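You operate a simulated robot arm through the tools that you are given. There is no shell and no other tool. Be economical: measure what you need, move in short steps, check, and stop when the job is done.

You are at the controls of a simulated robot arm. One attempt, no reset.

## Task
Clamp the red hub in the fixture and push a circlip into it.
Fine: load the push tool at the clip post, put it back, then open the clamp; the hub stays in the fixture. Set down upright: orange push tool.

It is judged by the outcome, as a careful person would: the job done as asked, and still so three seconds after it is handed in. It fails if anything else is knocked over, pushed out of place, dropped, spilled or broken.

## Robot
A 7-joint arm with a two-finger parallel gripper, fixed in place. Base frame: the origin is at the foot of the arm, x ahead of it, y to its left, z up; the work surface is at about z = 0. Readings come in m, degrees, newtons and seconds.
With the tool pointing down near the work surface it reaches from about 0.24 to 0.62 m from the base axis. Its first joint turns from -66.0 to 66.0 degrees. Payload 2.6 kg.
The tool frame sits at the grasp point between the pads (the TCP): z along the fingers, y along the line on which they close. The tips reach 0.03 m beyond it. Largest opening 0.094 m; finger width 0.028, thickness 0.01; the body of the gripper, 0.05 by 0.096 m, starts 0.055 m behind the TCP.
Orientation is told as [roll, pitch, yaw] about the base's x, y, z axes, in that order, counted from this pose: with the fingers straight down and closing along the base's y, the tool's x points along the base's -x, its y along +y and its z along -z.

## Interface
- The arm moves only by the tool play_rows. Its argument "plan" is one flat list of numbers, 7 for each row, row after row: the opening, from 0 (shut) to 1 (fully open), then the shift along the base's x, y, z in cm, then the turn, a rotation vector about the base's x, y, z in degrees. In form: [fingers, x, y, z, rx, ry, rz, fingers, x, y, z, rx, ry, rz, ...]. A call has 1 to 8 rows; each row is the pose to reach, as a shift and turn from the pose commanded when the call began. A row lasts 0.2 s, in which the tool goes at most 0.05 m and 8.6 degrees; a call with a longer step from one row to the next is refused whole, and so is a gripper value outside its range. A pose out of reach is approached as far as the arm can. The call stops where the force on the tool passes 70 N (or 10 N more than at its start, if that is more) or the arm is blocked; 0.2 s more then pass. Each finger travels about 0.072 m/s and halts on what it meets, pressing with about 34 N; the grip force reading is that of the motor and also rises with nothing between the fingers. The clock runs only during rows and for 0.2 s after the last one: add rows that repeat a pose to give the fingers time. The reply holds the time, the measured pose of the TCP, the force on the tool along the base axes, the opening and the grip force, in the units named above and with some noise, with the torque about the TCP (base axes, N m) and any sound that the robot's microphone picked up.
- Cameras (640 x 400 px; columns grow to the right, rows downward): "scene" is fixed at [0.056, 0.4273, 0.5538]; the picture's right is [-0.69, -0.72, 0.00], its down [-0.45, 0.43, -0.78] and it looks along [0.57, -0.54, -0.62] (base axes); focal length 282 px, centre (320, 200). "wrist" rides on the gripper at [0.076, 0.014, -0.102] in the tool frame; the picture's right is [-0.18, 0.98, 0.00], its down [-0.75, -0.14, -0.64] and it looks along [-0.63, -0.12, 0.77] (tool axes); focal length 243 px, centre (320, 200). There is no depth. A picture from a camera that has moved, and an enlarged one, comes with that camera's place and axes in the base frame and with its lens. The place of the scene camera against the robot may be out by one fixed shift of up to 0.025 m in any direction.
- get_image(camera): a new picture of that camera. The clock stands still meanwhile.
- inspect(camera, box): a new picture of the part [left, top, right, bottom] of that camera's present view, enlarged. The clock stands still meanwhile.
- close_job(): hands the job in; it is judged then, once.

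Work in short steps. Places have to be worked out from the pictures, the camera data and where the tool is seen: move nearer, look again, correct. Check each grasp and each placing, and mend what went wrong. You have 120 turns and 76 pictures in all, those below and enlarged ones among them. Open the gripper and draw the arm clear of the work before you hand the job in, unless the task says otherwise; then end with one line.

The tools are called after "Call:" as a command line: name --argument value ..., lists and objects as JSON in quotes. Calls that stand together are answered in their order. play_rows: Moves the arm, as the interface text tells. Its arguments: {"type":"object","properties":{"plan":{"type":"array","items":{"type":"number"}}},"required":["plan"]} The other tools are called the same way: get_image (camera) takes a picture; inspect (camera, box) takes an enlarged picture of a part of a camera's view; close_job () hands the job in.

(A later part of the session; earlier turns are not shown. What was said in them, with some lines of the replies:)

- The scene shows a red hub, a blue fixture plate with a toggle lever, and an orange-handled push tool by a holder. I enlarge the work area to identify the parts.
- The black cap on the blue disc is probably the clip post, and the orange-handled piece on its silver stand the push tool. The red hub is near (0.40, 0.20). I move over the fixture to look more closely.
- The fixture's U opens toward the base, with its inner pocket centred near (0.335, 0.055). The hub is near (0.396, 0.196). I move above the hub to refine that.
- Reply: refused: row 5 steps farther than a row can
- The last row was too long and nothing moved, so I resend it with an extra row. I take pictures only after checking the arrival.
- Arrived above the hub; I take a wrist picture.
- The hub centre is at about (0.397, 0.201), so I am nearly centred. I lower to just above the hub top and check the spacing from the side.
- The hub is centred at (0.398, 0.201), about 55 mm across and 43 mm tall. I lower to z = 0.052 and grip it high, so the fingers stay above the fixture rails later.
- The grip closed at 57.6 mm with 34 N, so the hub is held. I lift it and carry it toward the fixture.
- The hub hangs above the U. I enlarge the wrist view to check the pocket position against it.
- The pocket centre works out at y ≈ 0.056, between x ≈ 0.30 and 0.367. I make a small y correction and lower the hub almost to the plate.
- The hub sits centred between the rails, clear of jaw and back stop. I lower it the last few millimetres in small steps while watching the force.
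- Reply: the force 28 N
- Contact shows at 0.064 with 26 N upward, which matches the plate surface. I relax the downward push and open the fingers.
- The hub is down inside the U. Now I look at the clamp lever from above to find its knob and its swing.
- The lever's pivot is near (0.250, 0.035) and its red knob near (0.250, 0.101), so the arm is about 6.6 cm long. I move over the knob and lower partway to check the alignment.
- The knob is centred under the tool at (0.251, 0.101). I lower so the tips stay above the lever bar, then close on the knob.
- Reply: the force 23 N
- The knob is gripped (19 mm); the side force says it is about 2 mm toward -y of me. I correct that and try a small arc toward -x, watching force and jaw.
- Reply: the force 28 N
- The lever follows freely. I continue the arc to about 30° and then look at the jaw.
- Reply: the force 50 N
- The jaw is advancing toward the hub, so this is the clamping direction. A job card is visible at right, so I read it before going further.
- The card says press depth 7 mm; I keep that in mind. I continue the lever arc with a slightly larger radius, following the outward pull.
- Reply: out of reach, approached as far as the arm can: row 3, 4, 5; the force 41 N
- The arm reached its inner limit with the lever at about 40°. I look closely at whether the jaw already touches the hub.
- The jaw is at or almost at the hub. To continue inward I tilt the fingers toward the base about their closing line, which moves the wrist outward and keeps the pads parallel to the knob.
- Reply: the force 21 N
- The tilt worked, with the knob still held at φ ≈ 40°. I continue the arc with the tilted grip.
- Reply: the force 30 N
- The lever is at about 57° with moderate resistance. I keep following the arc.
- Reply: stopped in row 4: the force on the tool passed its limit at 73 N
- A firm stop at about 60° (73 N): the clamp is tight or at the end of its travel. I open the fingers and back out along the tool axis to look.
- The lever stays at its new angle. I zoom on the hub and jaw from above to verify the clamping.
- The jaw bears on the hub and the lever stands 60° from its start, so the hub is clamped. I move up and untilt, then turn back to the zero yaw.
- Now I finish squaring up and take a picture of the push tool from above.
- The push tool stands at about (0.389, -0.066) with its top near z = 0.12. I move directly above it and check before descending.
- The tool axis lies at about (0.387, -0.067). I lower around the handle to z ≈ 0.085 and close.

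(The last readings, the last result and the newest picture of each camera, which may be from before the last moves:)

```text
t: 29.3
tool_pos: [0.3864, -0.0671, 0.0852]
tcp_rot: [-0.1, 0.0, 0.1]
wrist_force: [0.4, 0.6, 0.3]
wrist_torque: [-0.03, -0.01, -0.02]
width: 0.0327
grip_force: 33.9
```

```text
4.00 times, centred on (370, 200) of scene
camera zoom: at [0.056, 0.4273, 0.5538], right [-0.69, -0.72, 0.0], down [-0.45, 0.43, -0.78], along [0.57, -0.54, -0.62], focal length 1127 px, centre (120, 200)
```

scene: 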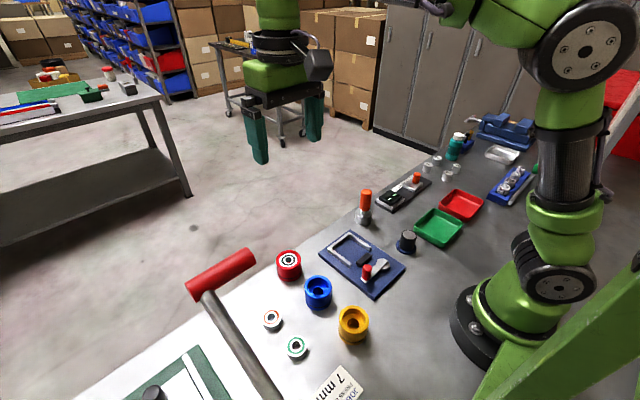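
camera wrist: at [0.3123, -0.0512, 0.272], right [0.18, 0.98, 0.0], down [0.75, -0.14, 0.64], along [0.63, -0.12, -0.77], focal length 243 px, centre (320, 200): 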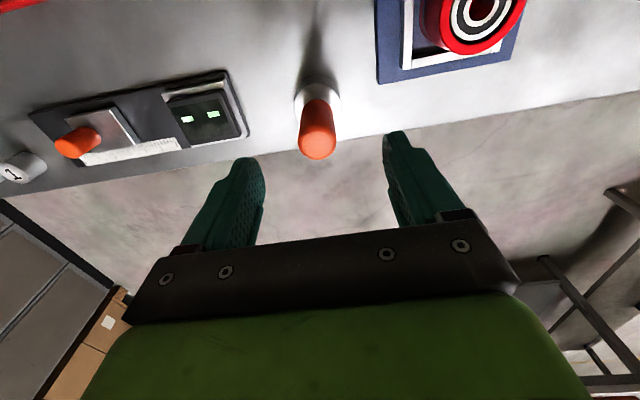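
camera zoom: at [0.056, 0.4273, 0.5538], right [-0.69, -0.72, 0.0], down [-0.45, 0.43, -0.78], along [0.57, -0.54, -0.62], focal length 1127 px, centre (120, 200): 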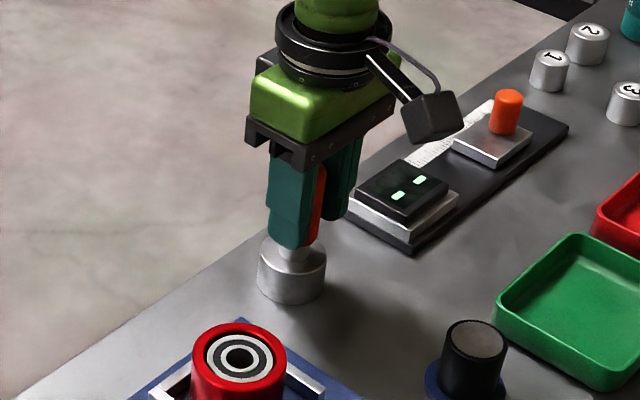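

The handle is gripped (32.7 mm, 34 N). Its standing place is TCP (0.3864, -0.067, 0.085). I lift it and carry it toward the clip post.

Call:
play_rows --plan '[0.15, 0, 0, 3, 0, 0, 0, 0.15, 0, 0, 7, 0, 0, 0, 0.15, -4, 0, 9, 0, 0, 0, 0.15, -8, 0, 9, 0, 0, 0, 0.15, -11, 0.3, 9, 0, 0, 0, 0.15, -11, 0.3, 9, 0, 0, 0]'

Call:
get_image --camera "wrist"

Call:
inspect --camera "scene" --box '[340, 150, 460, 250]'

```text
t: 30.7
tool_pos: [0.2771, -0.0653, 0.1761]
tcp_rot: [0.0, 0.1, 0.1]
wrist_force: [-0.6, -0.3, -1.8]
wrist_torque: [-0.01, 0.06, -0.02]
width: 0.0328
grip_force: 33.4
```

```text
33 pictures are left
camera wrist: at [0.2015, -0.0495, 0.2789], right [0.18, 0.98, 0.0], down [0.75, -0.14, 0.64], along [0.63, -0.12, -0.77], focal length 243 px, centre (320, 200)
```

wrist: 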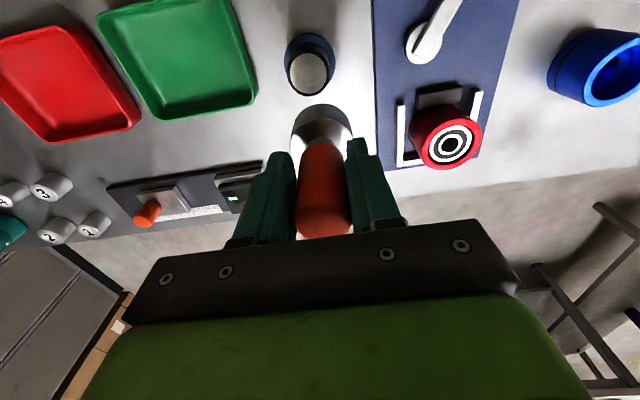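

```text
4.00 times, centred on (400, 200) of scene
camera zoom: at [0.056, 0.4273, 0.5538], right [-0.69, -0.72, 0.0], down [-0.45, 0.43, -0.78], along [0.57, -0.54, -0.62], focal length 1127 px, centre (0, 200)
```

zoom: 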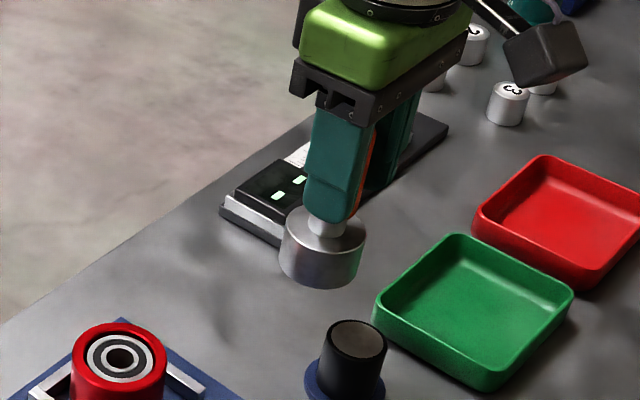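

The post is visible just above the tool base in the wrist view. I enlarge it to measure its centre.

Call:
inspect --camera "wrist" --box '[260, 20, 380, 160]'

```text
2.86 times, centred on (320, 90) of wrist
camera zoom: at [0.2015, -0.0495, 0.2789], right [0.18, 0.98, 0.0], down [0.75, -0.14, 0.64], along [0.63, -0.12, -0.77], focal length 693 px, centre (320, 514)
```

zoom: 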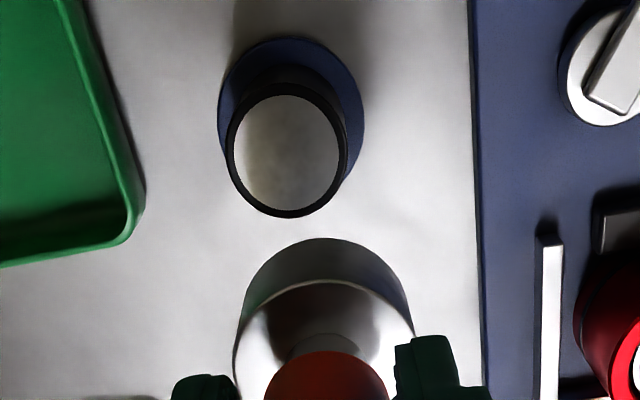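

The post axis is about (0.2465, -0.068), with its top around z ≈ 0.06. I move above it with the tool base just higher than the top, then check the alignment.

Call:
play_rows --plan '[0.15, -1.5, -0.12, 0, 0, 0, 0, 0.15, -3.05, -0.27, 0, 0, 0, 0, 0.15, -3.05, -0.27, -1, 0, 0, 0, 0.15, -3.05, -0.27, -1, 0, 0, 0]'

Call:
inspect --camera "scene" --box '[360, 180, 460, 260]'

Call:
inspect --camera "wrist" --box '[240, 40, 400, 180]'

```text
t: 31.7
tool_pos: [0.2462, -0.0667, 0.166]
tcp_rot: [0.0, 0.1, 0.0]
wrist_force: [-0.1, -0.5, -2.3]
wrist_torque: [0.01, 0.0, -0.01]
width: 0.0327
grip_force: 33.8
```

```text
5.00 times, centred on (410, 220) of scene
camera zoom: at [0.056, 0.4273, 0.5538], right [-0.69, -0.72, 0.0], down [-0.45, 0.43, -0.78], along [0.57, -0.54, -0.62], focal length 1409 px, centre (-130, 100)
```

zoom: 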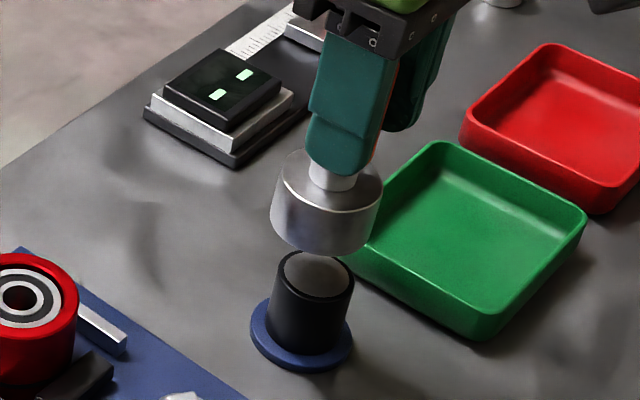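

```text
2.86 times, centred on (320, 110) of wrist
camera zoom: at [0.1708, -0.0522, 0.2687], right [0.18, 0.98, 0.0], down [0.75, -0.14, 0.64], along [0.63, -0.12, -0.77], focal length 693 px, centre (320, 457)
```

zoom: 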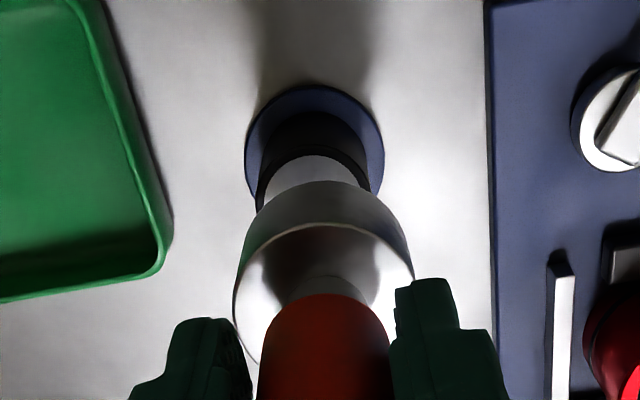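

Tool and post line up within about a millimetre in both views. I lower in small steps to feel for contact with the post.

Call:
play_rows --plan '[0.15, 0, 0, -0.6, 0, 0, 0, 0.15, 0, 0, -1.1, 0, 0, 0, 0.15, 0, 0, -1.5, 0, 0, 0, 0.15, 0, 0, -1.9, 0, 0, 0, 0.15, 0, 0, -1.9, 0, 0, 0]'

Call:
inspect --camera "scene" --box '[360, 180, 460, 260]'

```text
t: 32.9
tool_pos: [0.2469, -0.0671, 0.1472]
tcp_rot: [0.0, 0.0, 0.1]
wrist_force: [-0.2, 0.3, -2.4]
wrist_torque: [0.01, 0.01, 0.0]
width: 0.0329
grip_force: 34.1
```

```text
5.00 times, centred on (410, 220) of scene
camera zoom: at [0.056, 0.4273, 0.5538], right [-0.69, -0.72, 0.0], down [-0.45, 0.43, -0.78], along [0.57, -0.54, -0.62], focal length 1409 px, centre (-130, 100)
```

zoom: 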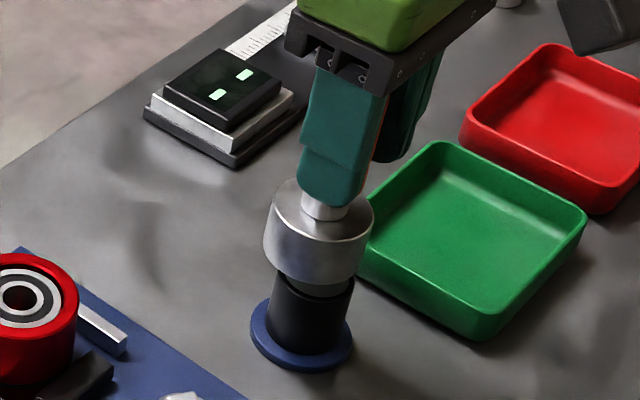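

No contact yet and the alignment looks good. I continue down slowly.

Call:
play_rows --plan '[0.15, 0, 0, -0.3, 0, 0, 0, 0.15, 0, 0, -0.6, 0, 0, 0, 0.15, 0, 0, -0.9, 0, 0, 0, 0.15, 0, 0, -1.2, 0, 0, 0, 0.15, 0, 0, -1.2, 0, 0, 0]'

```text
t: 34.1
tool_pos: [0.2457, -0.068, 0.1354]
tcp_rot: [-0.1, 0.0, 0.1]
wrist_force: [0.3, -0.4, -2.3]
wrist_torque: [0.0, 0.02, 0.02]
width: 0.0326
grip_force: 34.1
```

Call:
play_rows --plan '[0.15, 0, 0, -0.2, 0, 0, 0, 0.15, 0, 0, -0.4, 0, 0, 0, 0.15, 0, 0, -0.6, 0, 0, 0, 0.15, 0, 0, -0.8, 0, 0, 0, 0.15, 0, 0, -0.8, 0, 0, 0]'

Call:
inspect --camera "scene" --box '[360, 180, 460, 260]'

```text
t: 35.3
tool_pos: [0.2489, -0.0674, 0.1276]
tcp_rot: [-0.1, -0.5, 0.2]
wrist_force: [8.4, 3.1, 27.0]
wrist_torque: [0.3, -0.59, 0.01]
width: 0.0325
grip_force: 33.6
```

```text
5.00 times, centred on (410, 220) of scene
camera zoom: at [0.0559, 0.4273, 0.5538], right [-0.69, -0.72, 0.0], down [-0.45, 0.43, -0.78], along [0.57, -0.54, -0.62], focal length 1409 px, centre (-130, 100)
```

zoom: 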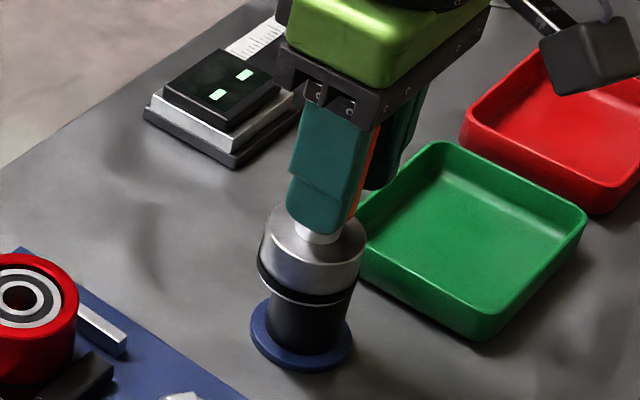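

Contact at about 27 N, and a black ring now shows at the tool's lower rim. I press a little more to seat it and listen for a click.

Call:
play_rows --plan '[0.15, 0, 0, -0.15, 0, 0, 0, 0.15, 0, 0, -0.3, 0, 0, 0, 0.15, 0, 0, -0.3, 0, 0, 0]'

```text
t: 36.1
tool_pos: [0.2478, -0.067, 0.1253]
tcp_rot: [-0.2, -0.2, 0.1]
wrist_force: [7.7, -1.9, 18.0]
wrist_torque: [-0.19, -0.24, 0.0]
width: 0.0299
grip_force: 33.4
```

The grip width shrank by 3 mm, so the handle may have shifted in the fingers. I look before pressing further.

Call:
inspect --camera "scene" --box '[360, 180, 460, 260]'

Call:
get_image --camera "wrist"

```text
5.00 times, centred on (410, 220) of scene
camera zoom: at [0.0559, 0.4273, 0.5538], right [-0.69, -0.72, 0.0], down [-0.45, 0.43, -0.78], along [0.57, -0.54, -0.62], focal length 1409 px, centre (-130, 100)
```

zoom: 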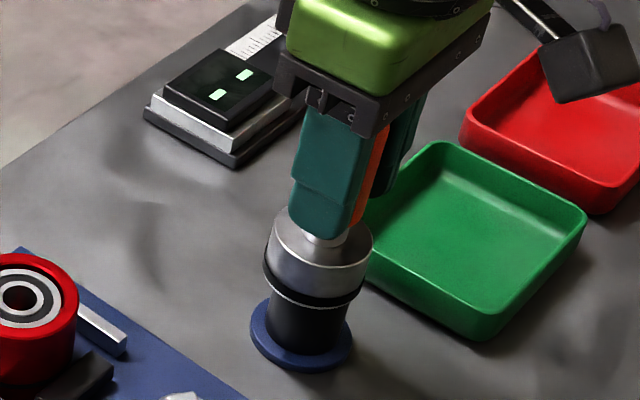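

```text
25 pictures are left
camera wrist: at [0.1716, -0.0522, 0.2269], right [0.18, 0.98, 0.0], down [0.75, -0.14, 0.64], along [0.63, -0.12, -0.76], focal length 243 px, centre (320, 200)
```

wrist: 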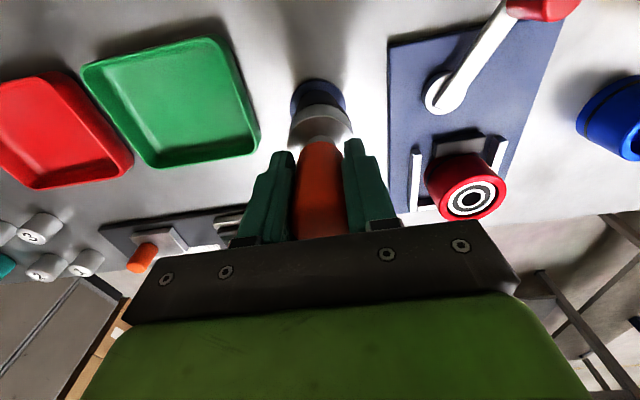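

I lift the tool to see whether the clip came along and whether the tool is still straight in the grip.

Call:
play_rows --plan '[0.15, 0, 0, 0.5, 0, 0, 0, 0.15, 0, 0, 2, 0, 0, 0, 0.15, 0, 0, 5, 0, 0, 0, 0.15, 0, 0, 5, 0, 0, 0]'

Call:
inspect --camera "scene" --box '[360, 160, 460, 250]'

```text
t: 37.1
tool_pos: [0.2465, -0.0677, 0.1742]
tcp_rot: [0.1, 0.0, 0.0]
wrist_force: [0.6, 0.1, -2.5]
wrist_torque: [-0.03, 0.03, 0.02]
width: 0.0296
grip_force: 34.0
```

```text
4.44 times, centred on (410, 205) of scene
camera zoom: at [0.056, 0.4273, 0.5538], right [-0.69, -0.72, 0.0], down [-0.45, 0.43, -0.78], along [0.57, -0.54, -0.62], focal length 1252 px, centre (-80, 178)
```

zoom: 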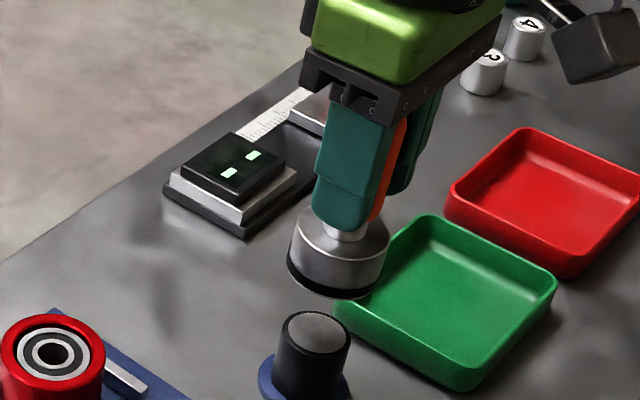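

The black circlip is on the tool's base, so it is loaded. I compare the same wrist crop as before to see if the tool shifted within the grip.

Call:
inspect --camera "wrist" --box '[260, 20, 380, 160]'

```text
2.86 times, centred on (320, 90) of wrist
camera zoom: at [0.1708, -0.0518, 0.2772], right [0.18, 0.98, 0.0], down [0.75, -0.14, 0.64], along [0.63, -0.12, -0.77], focal length 693 px, centre (320, 514)
```

zoom: 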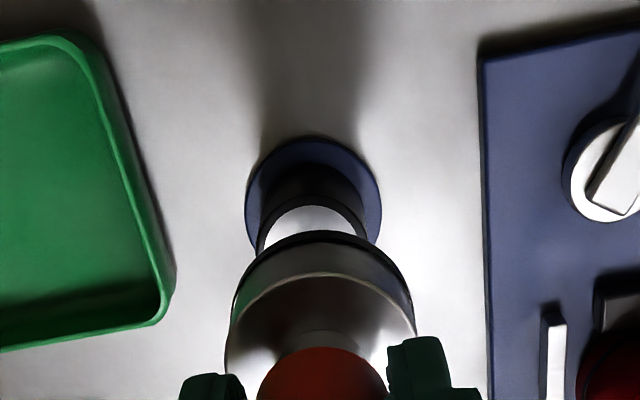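

The tool slid up about 3 mm and roughly 3 mm toward -x in the grip, but it is still held. I carry it above the hub at (0.338, 0.056), compensating for that offset.

Call:
play_rows --plan '[0.15, 0, 0, 2, 0, 0, 0, 0.15, 2.5, 3, 2, 0, 0, 0, 0.15, 5, 6, 2, 0, 0, 0, 0.15, 7.5, 9, 2, 0, 0, 0, 0.15, 9.4, 12.4, 2, 0, 0, 0, 0.15, 9.4, 12.4, -1.5, 0, 0, 0, 0.15, 9.4, 12.4, -1.5, 0, 0, 0]'

Call:
inspect --camera "scene" --box '[305, 180, 405, 270]'

Call:
inspect --camera "wrist" --box '[240, 20, 400, 160]'

```text
t: 38.7
tool_pos: [0.342, 0.0574, 0.1582]
tcp_rot: [-0.1, 0.0, 0.1]
wrist_force: [0.2, -1.0, -2.4]
wrist_torque: [-0.01, 0.0, 0.01]
width: 0.0297
grip_force: 34.2
```

```text
4.44 times, centred on (355, 225) of scene
camera zoom: at [0.056, 0.4273, 0.5538], right [-0.69, -0.72, 0.0], down [-0.45, 0.43, -0.78], along [0.57, -0.54, -0.62], focal length 1252 px, centre (164, 89)
```

zoom: 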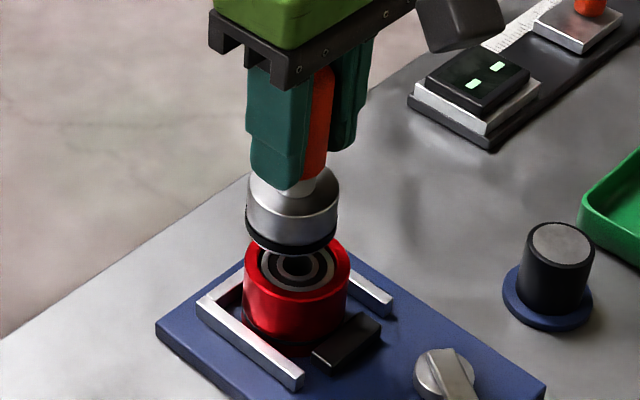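

```text
2.86 times, centred on (320, 90) of wrist
camera zoom: at [0.2655, 0.0729, 0.2613], right [0.18, 0.98, 0.0], down [0.75, -0.14, 0.64], along [0.63, -0.12, -0.77], focal length 693 px, centre (320, 514)
```

zoom: 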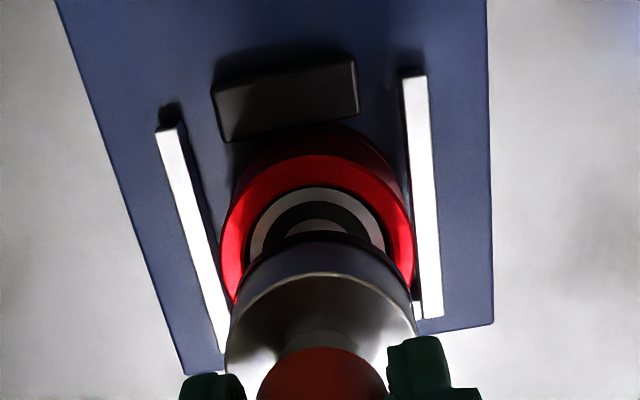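

Comparing base and hub in both views, the tool axis is about 6–7 mm beyond the hub centre in x and about 0.8 mm too far in y. I correct that, lower a little and compare again.

Call:
play_rows --plan '[0.15, -0.65, -0.07, 0, 0, 0, 0, 0.15, -0.65, -0.07, -0.8, 0, 0, 0, 0.15, -0.65, -0.07, -0.8, 0, 0, 0]'

Call:
inspect --camera "scene" --box '[320, 200, 380, 260]'

Call:
inspect --camera "wrist" --box '[260, 40, 380, 160]'

```text
t: 39.5
tool_pos: [0.3337, 0.057, 0.1506]
tcp_rot: [-0.1, 0.1, 0.1]
wrist_force: [-0.7, -0.6, -1.8]
wrist_torque: [0.0, -0.03, -0.01]
width: 0.0298
grip_force: 33.9
```

```text
6.67 times, centred on (350, 230) of scene
camera zoom: at [0.056, 0.4273, 0.5538], right [-0.69, -0.72, 0.0], down [-0.45, 0.43, -0.78], along [0.57, -0.54, -0.62], focal length 1879 px, centre (120, 0)
```

zoom: 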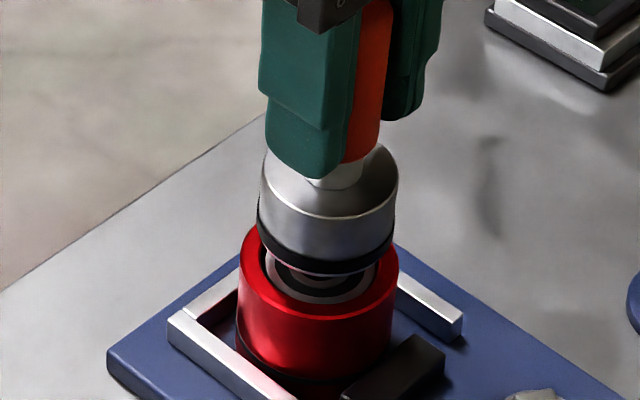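

```text
3.33 times, centred on (320, 100) of wrist
camera zoom: at [0.2584, 0.0716, 0.2531], right [0.18, 0.98, 0.0], down [0.75, -0.14, 0.64], along [0.63, -0.12, -0.77], focal length 809 px, centre (320, 533)
```

zoom: 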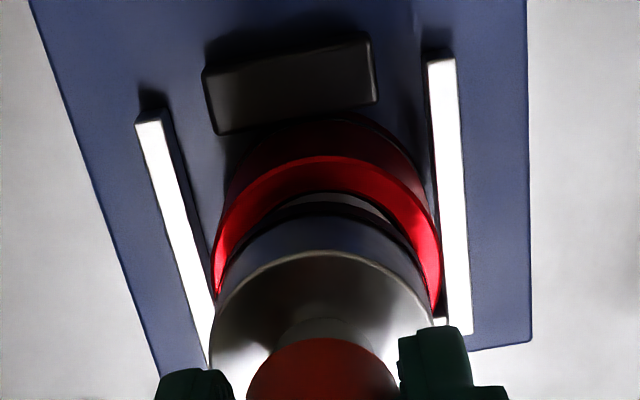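

Alignment is now within about 1 mm; I add 0.6 mm in x and lower to just above the hub.

Call:
play_rows --plan '[0.15, 0.06, 0, -0.5, 0, 0, 0, 0.15, 0.06, 0, -1.0, 0, 0, 0, 0.15, 0.06, 0, -1.4, 0, 0, 0, 0.15, 0.06, 0, -1.6, 0, 0, 0, 0.15, 0.06, 0, -1.6, 0, 0, 0]'

Call:
inspect --camera "scene" --box '[320, 200, 380, 260]'

```text
t: 40.7
tool_pos: [0.3362, 0.0566, 0.1352]
tcp_rot: [0.0, -0.2, 0.1]
wrist_force: [-1.8, -1.0, 19.0]
wrist_torque: [-0.26, 0.47, -0.07]
width: 0.0297
grip_force: 33.7
```

```text
6.67 times, centred on (350, 230) of scene
camera zoom: at [0.0559, 0.4273, 0.5538], right [-0.69, -0.72, 0.0], down [-0.45, 0.43, -0.78], along [0.57, -0.54, -0.62], focal length 1879 px, centre (120, 0)
```

zoom: 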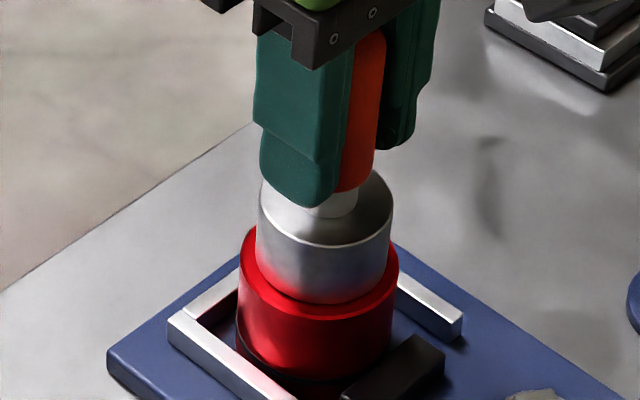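

The base has entered the hub's bore, with an even red rim all around and 19 N contact. I press down in small steps to seat the clip.

Call:
play_rows --plan '[0.15, 0, 0, -0.2, 0, 0, 0, 0.15, 0, 0, -0.4, 0, 0, 0, 0.15, 0, 0, -0.6, 0, 0, 0, 0.15, 0, 0, -0.6, 0, 0, 0]'

Call:
inspect --camera "scene" --box '[320, 200, 380, 260]'

```text
t: 41.7
tool_pos: [0.3356, 0.0569, 0.1305]
tcp_rot: [0.0, -0.3, 0.3]
wrist_force: [6.2, 1.7, 24.6]
wrist_torque: [0.27, -0.31, 0.06]
width: 0.0294
grip_force: 34.4
```

```text
6.67 times, centred on (350, 230) of scene
camera zoom: at [0.0559, 0.4273, 0.5538], right [-0.69, -0.72, 0.0], down [-0.45, 0.43, -0.78], along [0.57, -0.54, -0.62], focal length 1879 px, centre (120, 0)
```

zoom: 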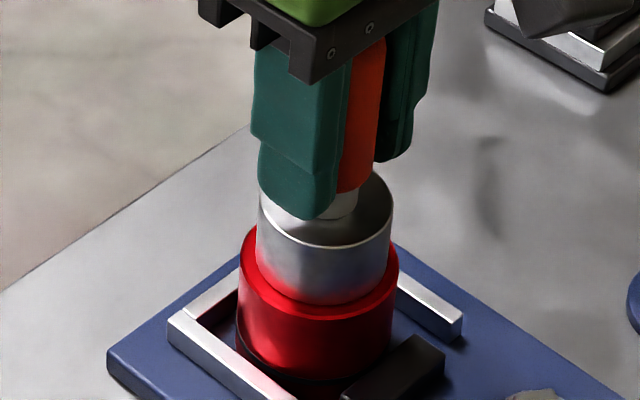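

The base did not move; the handle slid about 5 mm up in the fingers, so the fingertips are close to bearing on the tool's shoulder. I keep lowering so the push becomes direct.

Call:
play_rows --plan '[0.15, 0, 0, -0.2, 0, 0, 0, 0.15, 0, 0, -0.4, 0, 0, 0, 0.15, 0, 0, -0.6, 0, 0, 0, 0.15, 0, 0, -0.8, 0, 0, 0, 0.15, 0, 0, -0.8, 0, 0, 0]'

Call:
inspect --camera "scene" --box '[320, 200, 380, 260]'

```text
t: 42.9
tool_pos: [0.3343, 0.0565, 0.1224]
tcp_rot: [0.0, -0.1, 0.1]
wrist_force: [-2.6, -1.9, 25.4]
wrist_torque: [-0.41, -0.03, -0.03]
width: 0.0294
grip_force: 34.0
```

```text
6.67 times, centred on (350, 230) of scene
camera zoom: at [0.0559, 0.4273, 0.5538], right [-0.69, -0.72, 0.0], down [-0.45, 0.43, -0.78], along [0.57, -0.54, -0.62], focal length 1879 px, centre (120, 0)
```

zoom: 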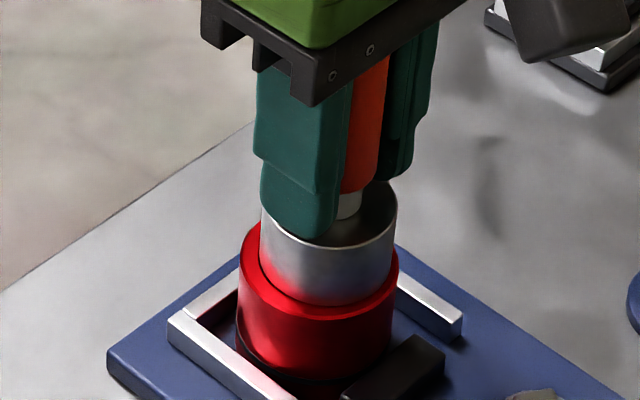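

The tool's handle top should be about to meet the gripper body, which allows a firm push. I lower a few more millimetres and watch the force and sound.

Call:
play_rows --plan '[0.15, 0, 0, -0.15, 0, 0, 0, 0.15, 0, 0, -0.3, 0, 0, 0, 0.15, 0, 0, -0.45, 0, 0, 0, 0.15, 0, 0, -0.6, 0, 0, 0, 0.15, 0, 0, -0.6, 0, 0, 0]'

Call:
inspect --camera "scene" --box '[320, 200, 380, 260]'

```text
t: 43.9
tool_pos: [0.3367, 0.0556, 0.119]
tcp_rot: [0.1, -0.2, -0.1]
wrist_force: [-3.0, -1.9, 5.4]
wrist_torque: [-0.27, 0.21, -0.02]
width: 0.0294
grip_force: 33.9
stopped in row 5: the force on the tool passed its limit at 73 N (the readings are from after the stop); the commanded pose is now the measured one
```

```text
6.67 times, centred on (350, 230) of scene
camera zoom: at [0.056, 0.4273, 0.5538], right [-0.69, -0.72, 0.0], down [-0.45, 0.43, -0.78], along [0.57, -0.54, -0.62], focal length 1879 px, centre (120, 0)
```

zoom: 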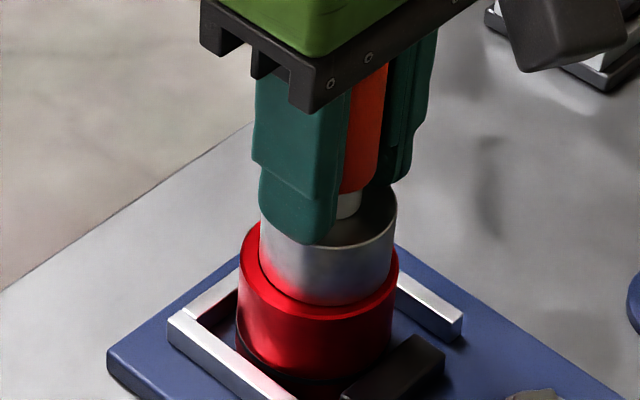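

A firm 73 N was reached and the base no longer moves. I lift the tool to see whether the clip now sits in the hub.

Call:
play_rows --plan '[0.15, 0, 0, 0.5, 0, 0, 0, 0.15, 0, 0, 2, 0, 0, 0, 0.15, 0, 0, 5, 0, 0, 0, 0.15, 0, 0, 8, 0, 0, 0, 0.15, 0, 0, 8, 0, 0, 0]'

Call:
inspect --camera "scene" --box '[310, 170, 390, 260]'

```text
t: 45.1
tool_pos: [0.3356, 0.0558, 0.1994]
tcp_rot: [-0.1, -0.3, 0.0]
wrist_force: [-0.6, -0.8, -2.4]
wrist_torque: [0.0, -0.02, 0.03]
width: 0.0292
grip_force: 34.1
```

```text
4.44 times, centred on (350, 215) of scene
camera zoom: at [0.056, 0.4273, 0.5538], right [-0.69, -0.72, 0.0], down [-0.45, 0.43, -0.78], along [0.57, -0.54, -0.62], focal length 1252 px, centre (187, 133)
```

zoom: 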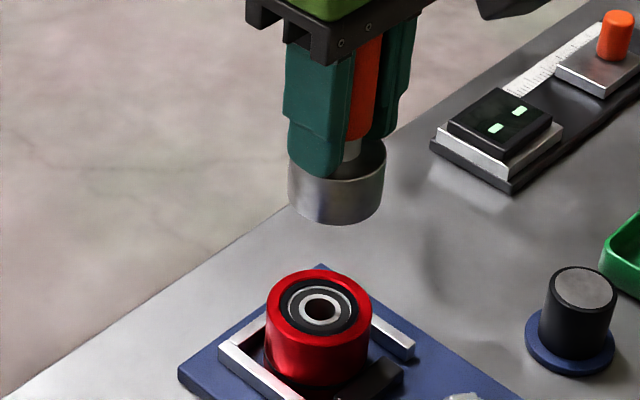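

The clip has left the tool and a black ring now shows in the hub's bore. I zoom to check how evenly and deeply it sits.

Call:
inspect --camera "scene" --box '[335, 225, 375, 260]'

```text
11.43 times, centred on (355, 242) of scene
camera zoom: at [0.056, 0.4273, 0.5538], right [-0.69, -0.72, 0.0], down [-0.45, 0.43, -0.78], along [0.57, -0.54, -0.62], focal length 3221 px, centre (-80, -286)
```

zoom: 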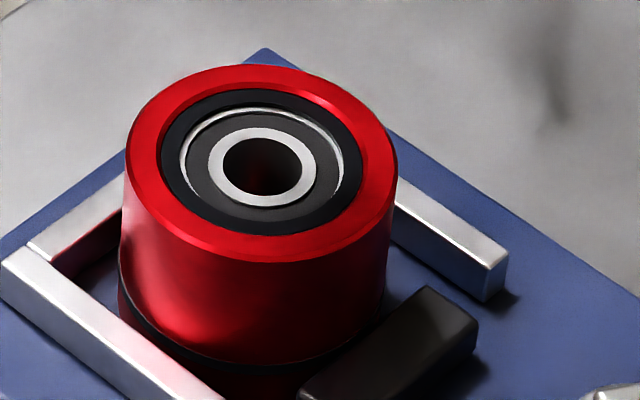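

The clip lies flat and even in the bore. To be sure it is fully home, I press once more along the same line and compare where the firm stop comes.

Call:
play_rows --plan '[0.15, 0, 0, -3, 0, 0, 0, 0.15, 0, 0, -6, 0, 0, 0, 0.15, 0, 0, -7.7, 0, 0, 0, 0.15, 0, 0, -7.7, 0, 0, 0]'

Call:
play_rows --plan '[0.15, 0, 0, -0.2, 0, 0, 0, 0.15, 0, 0, -0.35, 0, 0, 0, 0.15, 0, 0, -0.5, 0, 0, 0, 0.15, 0, 0, -0.65, 0, 0, 0, 0.15, 0, 0, -0.8, 0, 0, 0, 0.15, 0, 0, -0.95, 0, 0, 0, 0.15, 0, 0, -1.1, 0, 0, 0]'

```text
t: 46.1
tool_pos: [0.3354, 0.0563, 0.1216]
tcp_rot: [0.0, -0.2, 0.0]
wrist_force: [-0.3, -0.6, -1.4]
wrist_torque: [-0.02, 0.01, -0.02]
width: 0.0296
grip_force: 33.9
```

```text
t: 47.2
tool_pos: [0.337, 0.0559, 0.1172]
tcp_rot: [0.0, -0.4, -0.3]
wrist_force: [-3.0, -0.5, 6.9]
wrist_torque: [-0.22, 0.21, -0.05]
width: 0.0298
grip_force: 33.9
stopped in row 5: the force on the tool passed its limit at 77 N (the readings are from after the stop); the commanded pose is now the measured one
```

The stop came about 2 mm lower than before, so the clip or tool is still moving. I press again from here.

Call:
play_rows --plan '[0.15, 0, 0, -0.15, 0, 0, 0, 0.15, 0, 0, -0.3, 0, 0, 0, 0.15, 0, 0, -0.45, 0, 0, 0, 0.15, 0, 0, -0.6, 0, 0, 0, 0.15, 0, 0, -0.75, 0, 0, 0, 0.15, 0, 0, -0.9, 0, 0, 0]'

Call:
inspect --camera "scene" --box '[320, 200, 380, 260]'

```text
t: 47.8
tool_pos: [0.3369, 0.0567, 0.1187]
tcp_rot: [0.3, -0.5, -0.6]
wrist_force: [-2.9, -1.8, 6.6]
wrist_torque: [-0.24, 0.23, -0.03]
width: 0.0295
grip_force: 34.1
stopped in row 3: the force on the tool passed its limit at 77 N (the readings are from after the stop); the commanded pose is now the measured one
```

```text
6.67 times, centred on (350, 230) of scene
camera zoom: at [0.056, 0.4273, 0.5538], right [-0.69, -0.72, 0.0], down [-0.45, 0.43, -0.78], along [0.57, -0.54, -0.62], focal length 1879 px, centre (120, 0)
```

zoom: 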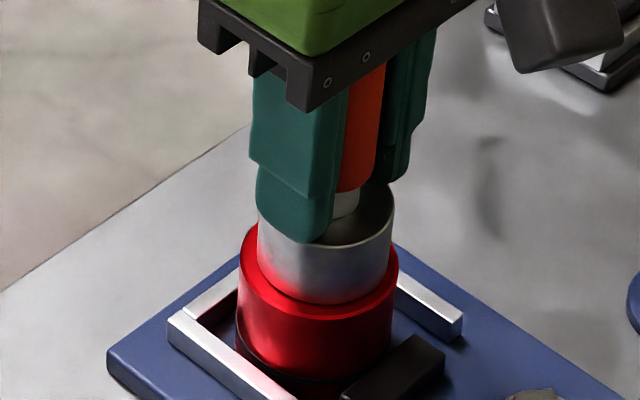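

The same firm stop comes again, with the base seated on the hub rim, so the clip is fully pushed in. I lift the tool and carry it back to its original spot.

Call:
play_rows --plan '[0.15, 0, 0, 3, -0.3, 0.5, 0.6, 0.15, 0, 0, 7, -0.3, 0.5, 0.6, 0.15, 1.5, -4, 8, -0.3, 0.5, 0.6, 0.15, 3, -8, 8, -0.3, 0.5, 0.6, 0.15, 4.9, -12.3, 8, -0.3, 0.5, 0.6, 0.15, 4.9, -12.3, 4, -0.3, 0.5, 0.6, 0.15, 4.9, -12.3, 0, -0.3, 0.5, 0.6, 0.15, 4.9, -12.3, 0, -0.3, 0.5, 0.6]'

Call:
inspect --camera "scene" --box '[320, 160, 440, 260]'

```text
t: 49.6
tool_pos: [0.3845, -0.0665, 0.1189]
tcp_rot: [-0.1, 0.0, 0.0]
wrist_force: [0.4, 0.4, -2.1]
wrist_torque: [-0.02, 0.02, 0.01]
width: 0.0294
grip_force: 34.1
```

```text
4.00 times, centred on (380, 210) of scene
camera zoom: at [0.056, 0.4273, 0.5538], right [-0.69, -0.72, 0.0], down [-0.45, 0.43, -0.78], along [0.57, -0.54, -0.62], focal length 1127 px, centre (80, 160)
```

zoom: 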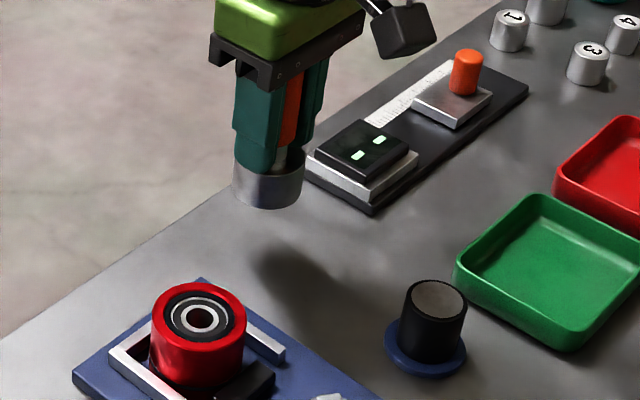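

The clip sits evenly in the hub and the tool hangs straight. I lower it to the table, slowing for the contact.

Call:
play_rows --plan '[0.15, 0.1, 0, -2.5, 0, 0, 0, 0.15, 0.1, 0, -4.3, 0, 0, 0, 0.15, 0.1, 0, -4.6, 0, 0, 0, 0.15, 0.1, 0, -4.9, 0, 0, 0, 0.15, 0.1, 0, -4.9, 0, 0, 0]'

```text
t: 50.8
tool_pos: [0.3864, -0.0675, 0.0692]
tcp_rot: [-0.1, 0.0, 0.0]
wrist_force: [-0.3, 0.5, -1.7]
wrist_torque: [0.03, -0.01, -0.02]
width: 0.0295
grip_force: 34.2
```

Call:
play_rows --plan '[0.15, 0, 0, -0.2, 0, 0, 0, 0.15, 0, 0, -0.4, 0, 0, 0, 0.15, 0, 0, -0.4, 0, 0, 0]'

```text
t: 51.6
tool_pos: [0.3862, -0.0665, 0.0648]
tcp_rot: [-0.1, -0.1, 0.2]
wrist_force: [-0.5, 0.0, -2.6]
wrist_torque: [0.0, 0.03, 0.0]
width: 0.0297
grip_force: 33.8
```

No contact yet at 0.065; I go on in 2 mm steps.

Call:
play_rows --plan '[0.15, 0, 0, -0.2, 0, 0, 0, 0.15, 0, 0, -0.35, 0, 0, 0, 0.15, 0, 0, -0.35, 0, 0, 0]'

Call:
inspect --camera "scene" --box '[330, 170, 410, 240]'

```text
t: 52.4
tool_pos: [0.3853, -0.066, 0.0614]
tcp_rot: [-0.1, 0.0, 0.1]
wrist_force: [-0.1, 0.0, -2.4]
wrist_torque: [0.01, 0.01, 0.01]
width: 0.0298
grip_force: 33.4
```

```text
5.71 times, centred on (370, 205) of scene
camera zoom: at [0.056, 0.4273, 0.5538], right [-0.69, -0.72, 0.0], down [-0.45, 0.43, -0.78], along [0.57, -0.54, -0.62], focal length 1610 px, centre (34, 171)
```

zoom: 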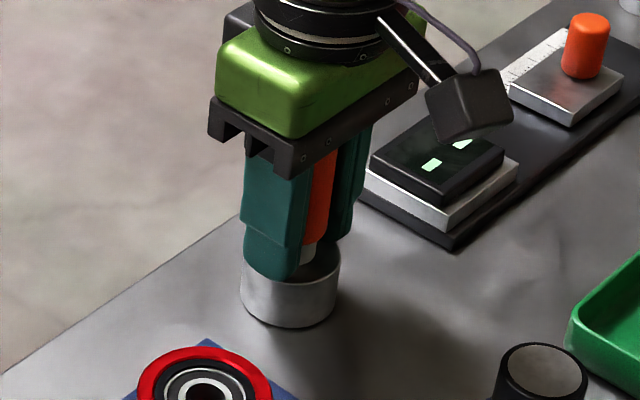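

The base is very near the table now. I continue a few millimetres.

Call:
play_rows --plan '[0.15, 0, 0, -0.15, 0, 0, 0, 0.15, 0, 0, -0.3, 0, 0, 0, 0.15, 0, 0, -0.3, 0, 0, 0]'

```text
t: 53.2
tool_pos: [0.3866, -0.0671, 0.0598]
tcp_rot: [-0.1, -0.3, -0.1]
wrist_force: [-13.3, 1.2, 36.3]
wrist_torque: [0.41, 0.14, 0.13]
width: 0.0296
grip_force: 34.3
```

The tool is on the table (36 N). I ease off, open the fingers and rise straight up.

Call:
play_rows --plan '[0.15, 0, 0, 0.2, 0, 0, 0, 0.15, 0, 0, 0.2, 0, 0, 0, 0.5, 0, 0, 0.2, 0, 0, 0, 0.7, 0, 0, 0.2, 0, 0, 0, 0.7, 0, 0, 0.2, 0, 0, 0, 0.7, 0, 0, 4, 0, 0, 0, 0.7, 0, 0, 8, 0, 0, 0, 0.7, 0, 0, 12, 0, 0, 0]'

Call:
inspect --camera "scene" --box '[330, 170, 430, 260]'

```text
t: 55.0
tool_pos: [0.3846, -0.0666, 0.1808]
tcp_rot: [-0.2, 0.1, 0.0]
wrist_force: [0.2, 0.0, -0.2]
wrist_torque: [-0.03, 0.0, 0.01]
width: 0.0657
grip_force: 0.0
```

```text
4.44 times, centred on (380, 215) of scene
camera zoom: at [0.056, 0.4273, 0.5538], right [-0.69, -0.72, 0.0], down [-0.45, 0.43, -0.78], along [0.57, -0.54, -0.62], focal length 1252 px, centre (53, 133)
```

zoom: 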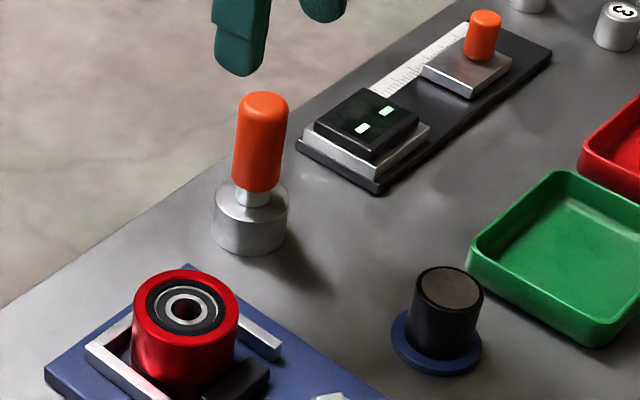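

The push tool stands upright where it was. Next is the clamp: I go back above the fixture, turning toward the same pose used on the lever before.

Call:
play_rows --plan '[0.5, 0, 0, 3, 0, 0, 8.5, 0.5, -1, 2, 6, 0, 0, 17, 0.5, -2.5, 5, 7, 0, 0, 25.5, 0.5, -4, 8, 7, 0, 0, 34, 0.5, -5.5, 11, 7, 0, 0, 42.5, 0.5, -7, 13, 7, 0, 0, 51, 0.5, -8.5, 15, 7, 0, 0, 59.5, 0.5, -9.6, 15, 7, 0, 0, 68]'

Call:
play_rows --plan '[0.5, 0, 0, 0, 0, 0, 5.5, 0.5, 0, 0, 0, 0, 0, 11, 0.5, 0, 0, 0, 0, 0, 11]'

Call:
play_rows --plan '[0.5, -2, 0.5, 0, -7, 1.4, 0, 0.5, -4, 1, -3, -14, 2.7, 0, 0.5, -6, 1.5, -6, -21, 4.1, 0, 0.5, -8, 2, -8, -27.9, 5.4, 0, 0.5, -8, 2, -8, -27.9, 5.4, 0]'

```text
t: 56.8
tool_pos: [0.2897, 0.0832, 0.2484]
tcp_rot: [0.0, 0.0, 68.2]
wrist_force: [-0.9, 1.0, 0.3]
wrist_torque: [0.04, 0.02, -0.01]
width: 0.0469
grip_force: 0.0
```

```text
t: 57.6
tool_pos: [0.2917, 0.082, 0.2477]
tcp_rot: [0.0, 0.1, 79.1]
wrist_force: [-0.1, -0.2, 0.0]
wrist_torque: [0.02, 0.03, 0.0]
width: 0.0471
grip_force: 0.2
```

```text
t: 58.8
tool_pos: [0.2096, 0.1035, 0.1672]
tcp_rot: [-0.2, 28.4, 79.1]
wrist_force: [-0.3, 0.5, -0.6]
wrist_torque: [0.0, 0.0, 0.01]
width: 0.0473
grip_force: 0.1
```

I am back at the same exit pose as before. I follow the recorded path down onto the knob with open fingers, then close.

Call:
play_rows --plan '[0.5, -1.1, -0.2, -2.7, 0, 0, 0, 0.5, -1.3, -1.4, -5.0, 0, 0, 0, 0.5, -1.5, -2.6, -7.4, 0, 0, 0, 0.5, -1.7, -3.8, -9.7, 0, 0, 0, 0.5, -1.7, -3.8, -9.7, 0, 0, 0]'

Call:
inspect --camera "scene" --box '[320, 200, 440, 300]'

```text
t: 60.0
tool_pos: [0.1943, 0.0654, 0.0708]
tcp_rot: [0.0, 28.3, 79.1]
wrist_force: [-0.1, 0.4, -0.5]
wrist_torque: [0.0, -0.02, 0.02]
width: 0.047
grip_force: 0.1
```

```text
4.00 times, centred on (380, 250) of scene
camera zoom: at [0.056, 0.4273, 0.5538], right [-0.69, -0.72, 0.0], down [-0.45, 0.43, -0.78], along [0.57, -0.54, -0.62], focal length 1127 px, centre (80, 0)
```

zoom: 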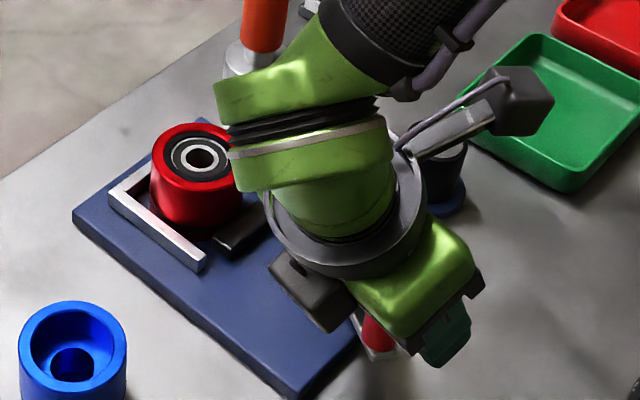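

The knob lies between the fingers. I close on it.

Call:
play_rows --plan '[0.1, 0, 0, 0, 0, 0, 0, 0.1, 0, 0, 0, 0, 0, 0, 0.1, 0, 0, 0, 0, 0, 0]'

```text
t: 60.8
tool_pos: [0.1938, 0.0654, 0.0708]
tcp_rot: [-0.1, 28.4, 79.0]
wrist_force: [-0.4, 2.1, -3.0]
wrist_torque: [0.27, 0.51, -0.03]
width: 0.0194
grip_force: 45.1
```

The knob is gripped. I swing the lever back along the recorded arc, first half.

Call:
play_rows --plan '[0.1, 0.25, 0.5, 0, 0, 0, -6, 0.1, 0.6, 1.0, 0, 0, 0, -12, 0.1, 1.0, 1.45, 0, 0, 0, -18, 0.1, 1.5, 1.85, 0, 0, 0, -24, 0.1, 2.05, 2.25, 0, 0, 0, -29, 0.1, 2.05, 2.25, 0, 0, 0, -29]'

```text
t: 62.2
tool_pos: [0.2124, 0.088, 0.0714]
tcp_rot: [-0.2, 28.6, 49.8]
wrist_force: [-2.5, -6.5, -3.0]
wrist_torque: [0.53, 0.37, -0.36]
width: 0.0196
grip_force: 45.4
```

Moving freely. I complete the swing back to the open position.

Call:
play_rows --plan '[0.1, 0.52, 0.4, 0, 0, 0, -7, 0.1, 1.2, 0.72, 0, 0, 0, -14, 0.1, 1.9, 0.95, 0, 0, 0, -21, 0.1, 2.6, 1.1, 0, 0, 0, -28, 0.1, 3.2, 1.15, 0, 0, 0, -35, 0.1, 3.75, 1.1, 0, 0, 0, -42, 0.1, 3.75, 1.1, 0, 0, 0, -42]'

Call:
inspect --camera "scene" --box '[310, 200, 430, 300]'

```text
t: 63.8
tool_pos: [0.2495, 0.0997, 0.0721]
tcp_rot: [-0.1, 28.6, 7.9]
wrist_force: [-14.5, 0.9, 5.7]
wrist_torque: [0.27, -1.03, 0.1]
width: 0.0195
grip_force: 45.1
```

```text
4.00 times, centred on (370, 250) of scene
camera zoom: at [0.056, 0.4273, 0.5538], right [-0.69, -0.72, 0.0], down [-0.45, 0.43, -0.78], along [0.57, -0.54, -0.62], focal length 1127 px, centre (120, 0)
```

zoom: 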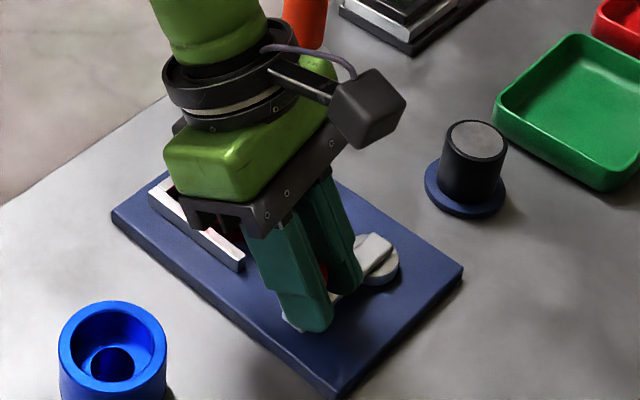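

The lever is back at its starting stop, so the clamp is open. I release the knob and back out along the tool axis.

Call:
play_rows --plan '[0.1, -0.1, 0, 0, 0, 0, 0, 0.5, -0.1, 0, 0, 0, 0, 0, 0.5, -0.1, 0, 0, 0, 0, 0, 0.5, -0.1, 0, 0, 0, 0, 0, 0.5, 1.7, 0.2, 3.6, 0, 0, 0, 0.5, 3.5, 0.4, 7.2, 0, 0, 0, 0.5, 4, 2, 11, 0, 0, 0, 0.5, 4, 5, 14, 0, 0, 0]'

Call:
play_rows --plan '[0.5, 0, 2, 2, 0, -7, -2, 0.5, 0, 4, 3, 1, -14, -4, 0.5, 2, 7, 3, 2, -21, -6, 0.5, 4, 10, 3, 3.5, -28, -8, 0.5, 4, 10, 3, 3.5, -28, -8]'

Call:
get_image --camera "scene"

Call:
inspect --camera "scene" --box '[310, 180, 430, 300]'

```text
t: 65.6
tool_pos: [0.2916, 0.1486, 0.214]
tcp_rot: [-0.1, 28.4, 8.1]
wrist_force: [0.3, 0.3, 1.2]
wrist_torque: [-0.02, 0.02, 0.01]
width: 0.0472
grip_force: 0.0
```

```text
t: 66.8
tool_pos: [0.3324, 0.2489, 0.2413]
tcp_rot: [1.4, 0.1, 0.3]
wrist_force: [0.5, 0.3, 0.5]
wrist_torque: [0.01, 0.03, -0.05]
width: 0.0472
grip_force: 0.1
```

```text
6 pictures are left
```

scene: 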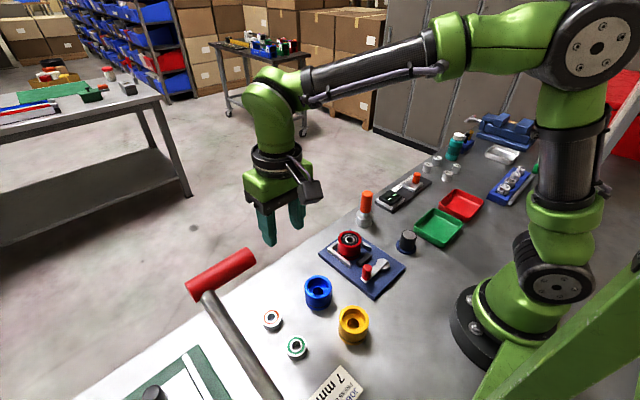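

```text
3.33 times, centred on (370, 240) of scene
camera zoom: at [0.056, 0.4273, 0.5538], right [-0.69, -0.72, 0.0], down [-0.45, 0.43, -0.78], along [0.57, -0.54, -0.62], focal length 939 px, centre (153, 67)
```

zoom: 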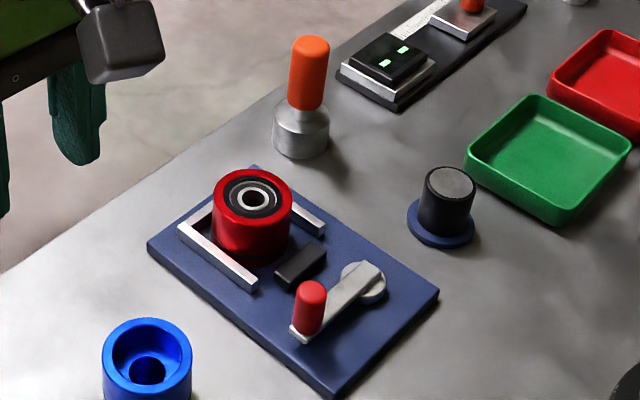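

The jaw is back, the lever is at its starting position, and the hub sits in the fixture with the clip in it. I make one last close check of the clip.

Call:
inspect --camera "scene" --box '[335, 225, 375, 260]'

```text
11.43 times, centred on (355, 242) of scene
camera zoom: at [0.056, 0.4273, 0.5538], right [-0.69, -0.72, 0.0], down [-0.45, 0.43, -0.78], along [0.57, -0.54, -0.62], focal length 3221 px, centre (-80, -286)
```

zoom: 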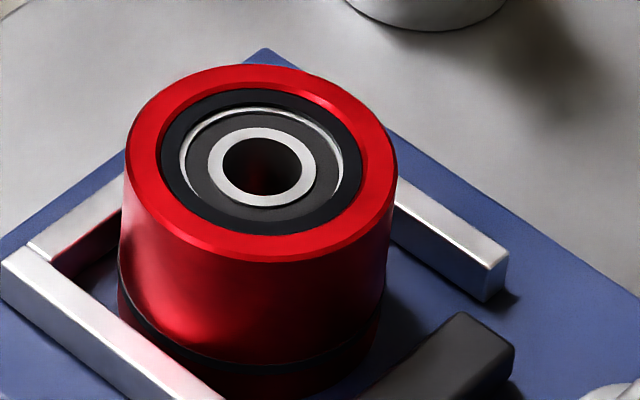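

The clip lies flat and even around the bore, the jaw is clear of the hub, and the arm is clear with the gripper open. I hand the job in.

Call:
close_job

```text
The job is handed in.
```

The circlip is pushed into the red hub, which stays in the opened fixture; the orange push tool stands upright back in its place. I never heard a click, so I judged it seated from the repeated firm stop at about 77 N and the clip lying flat in the bore. I did not measure its depth; the job card gives a press depth of 7 mm.
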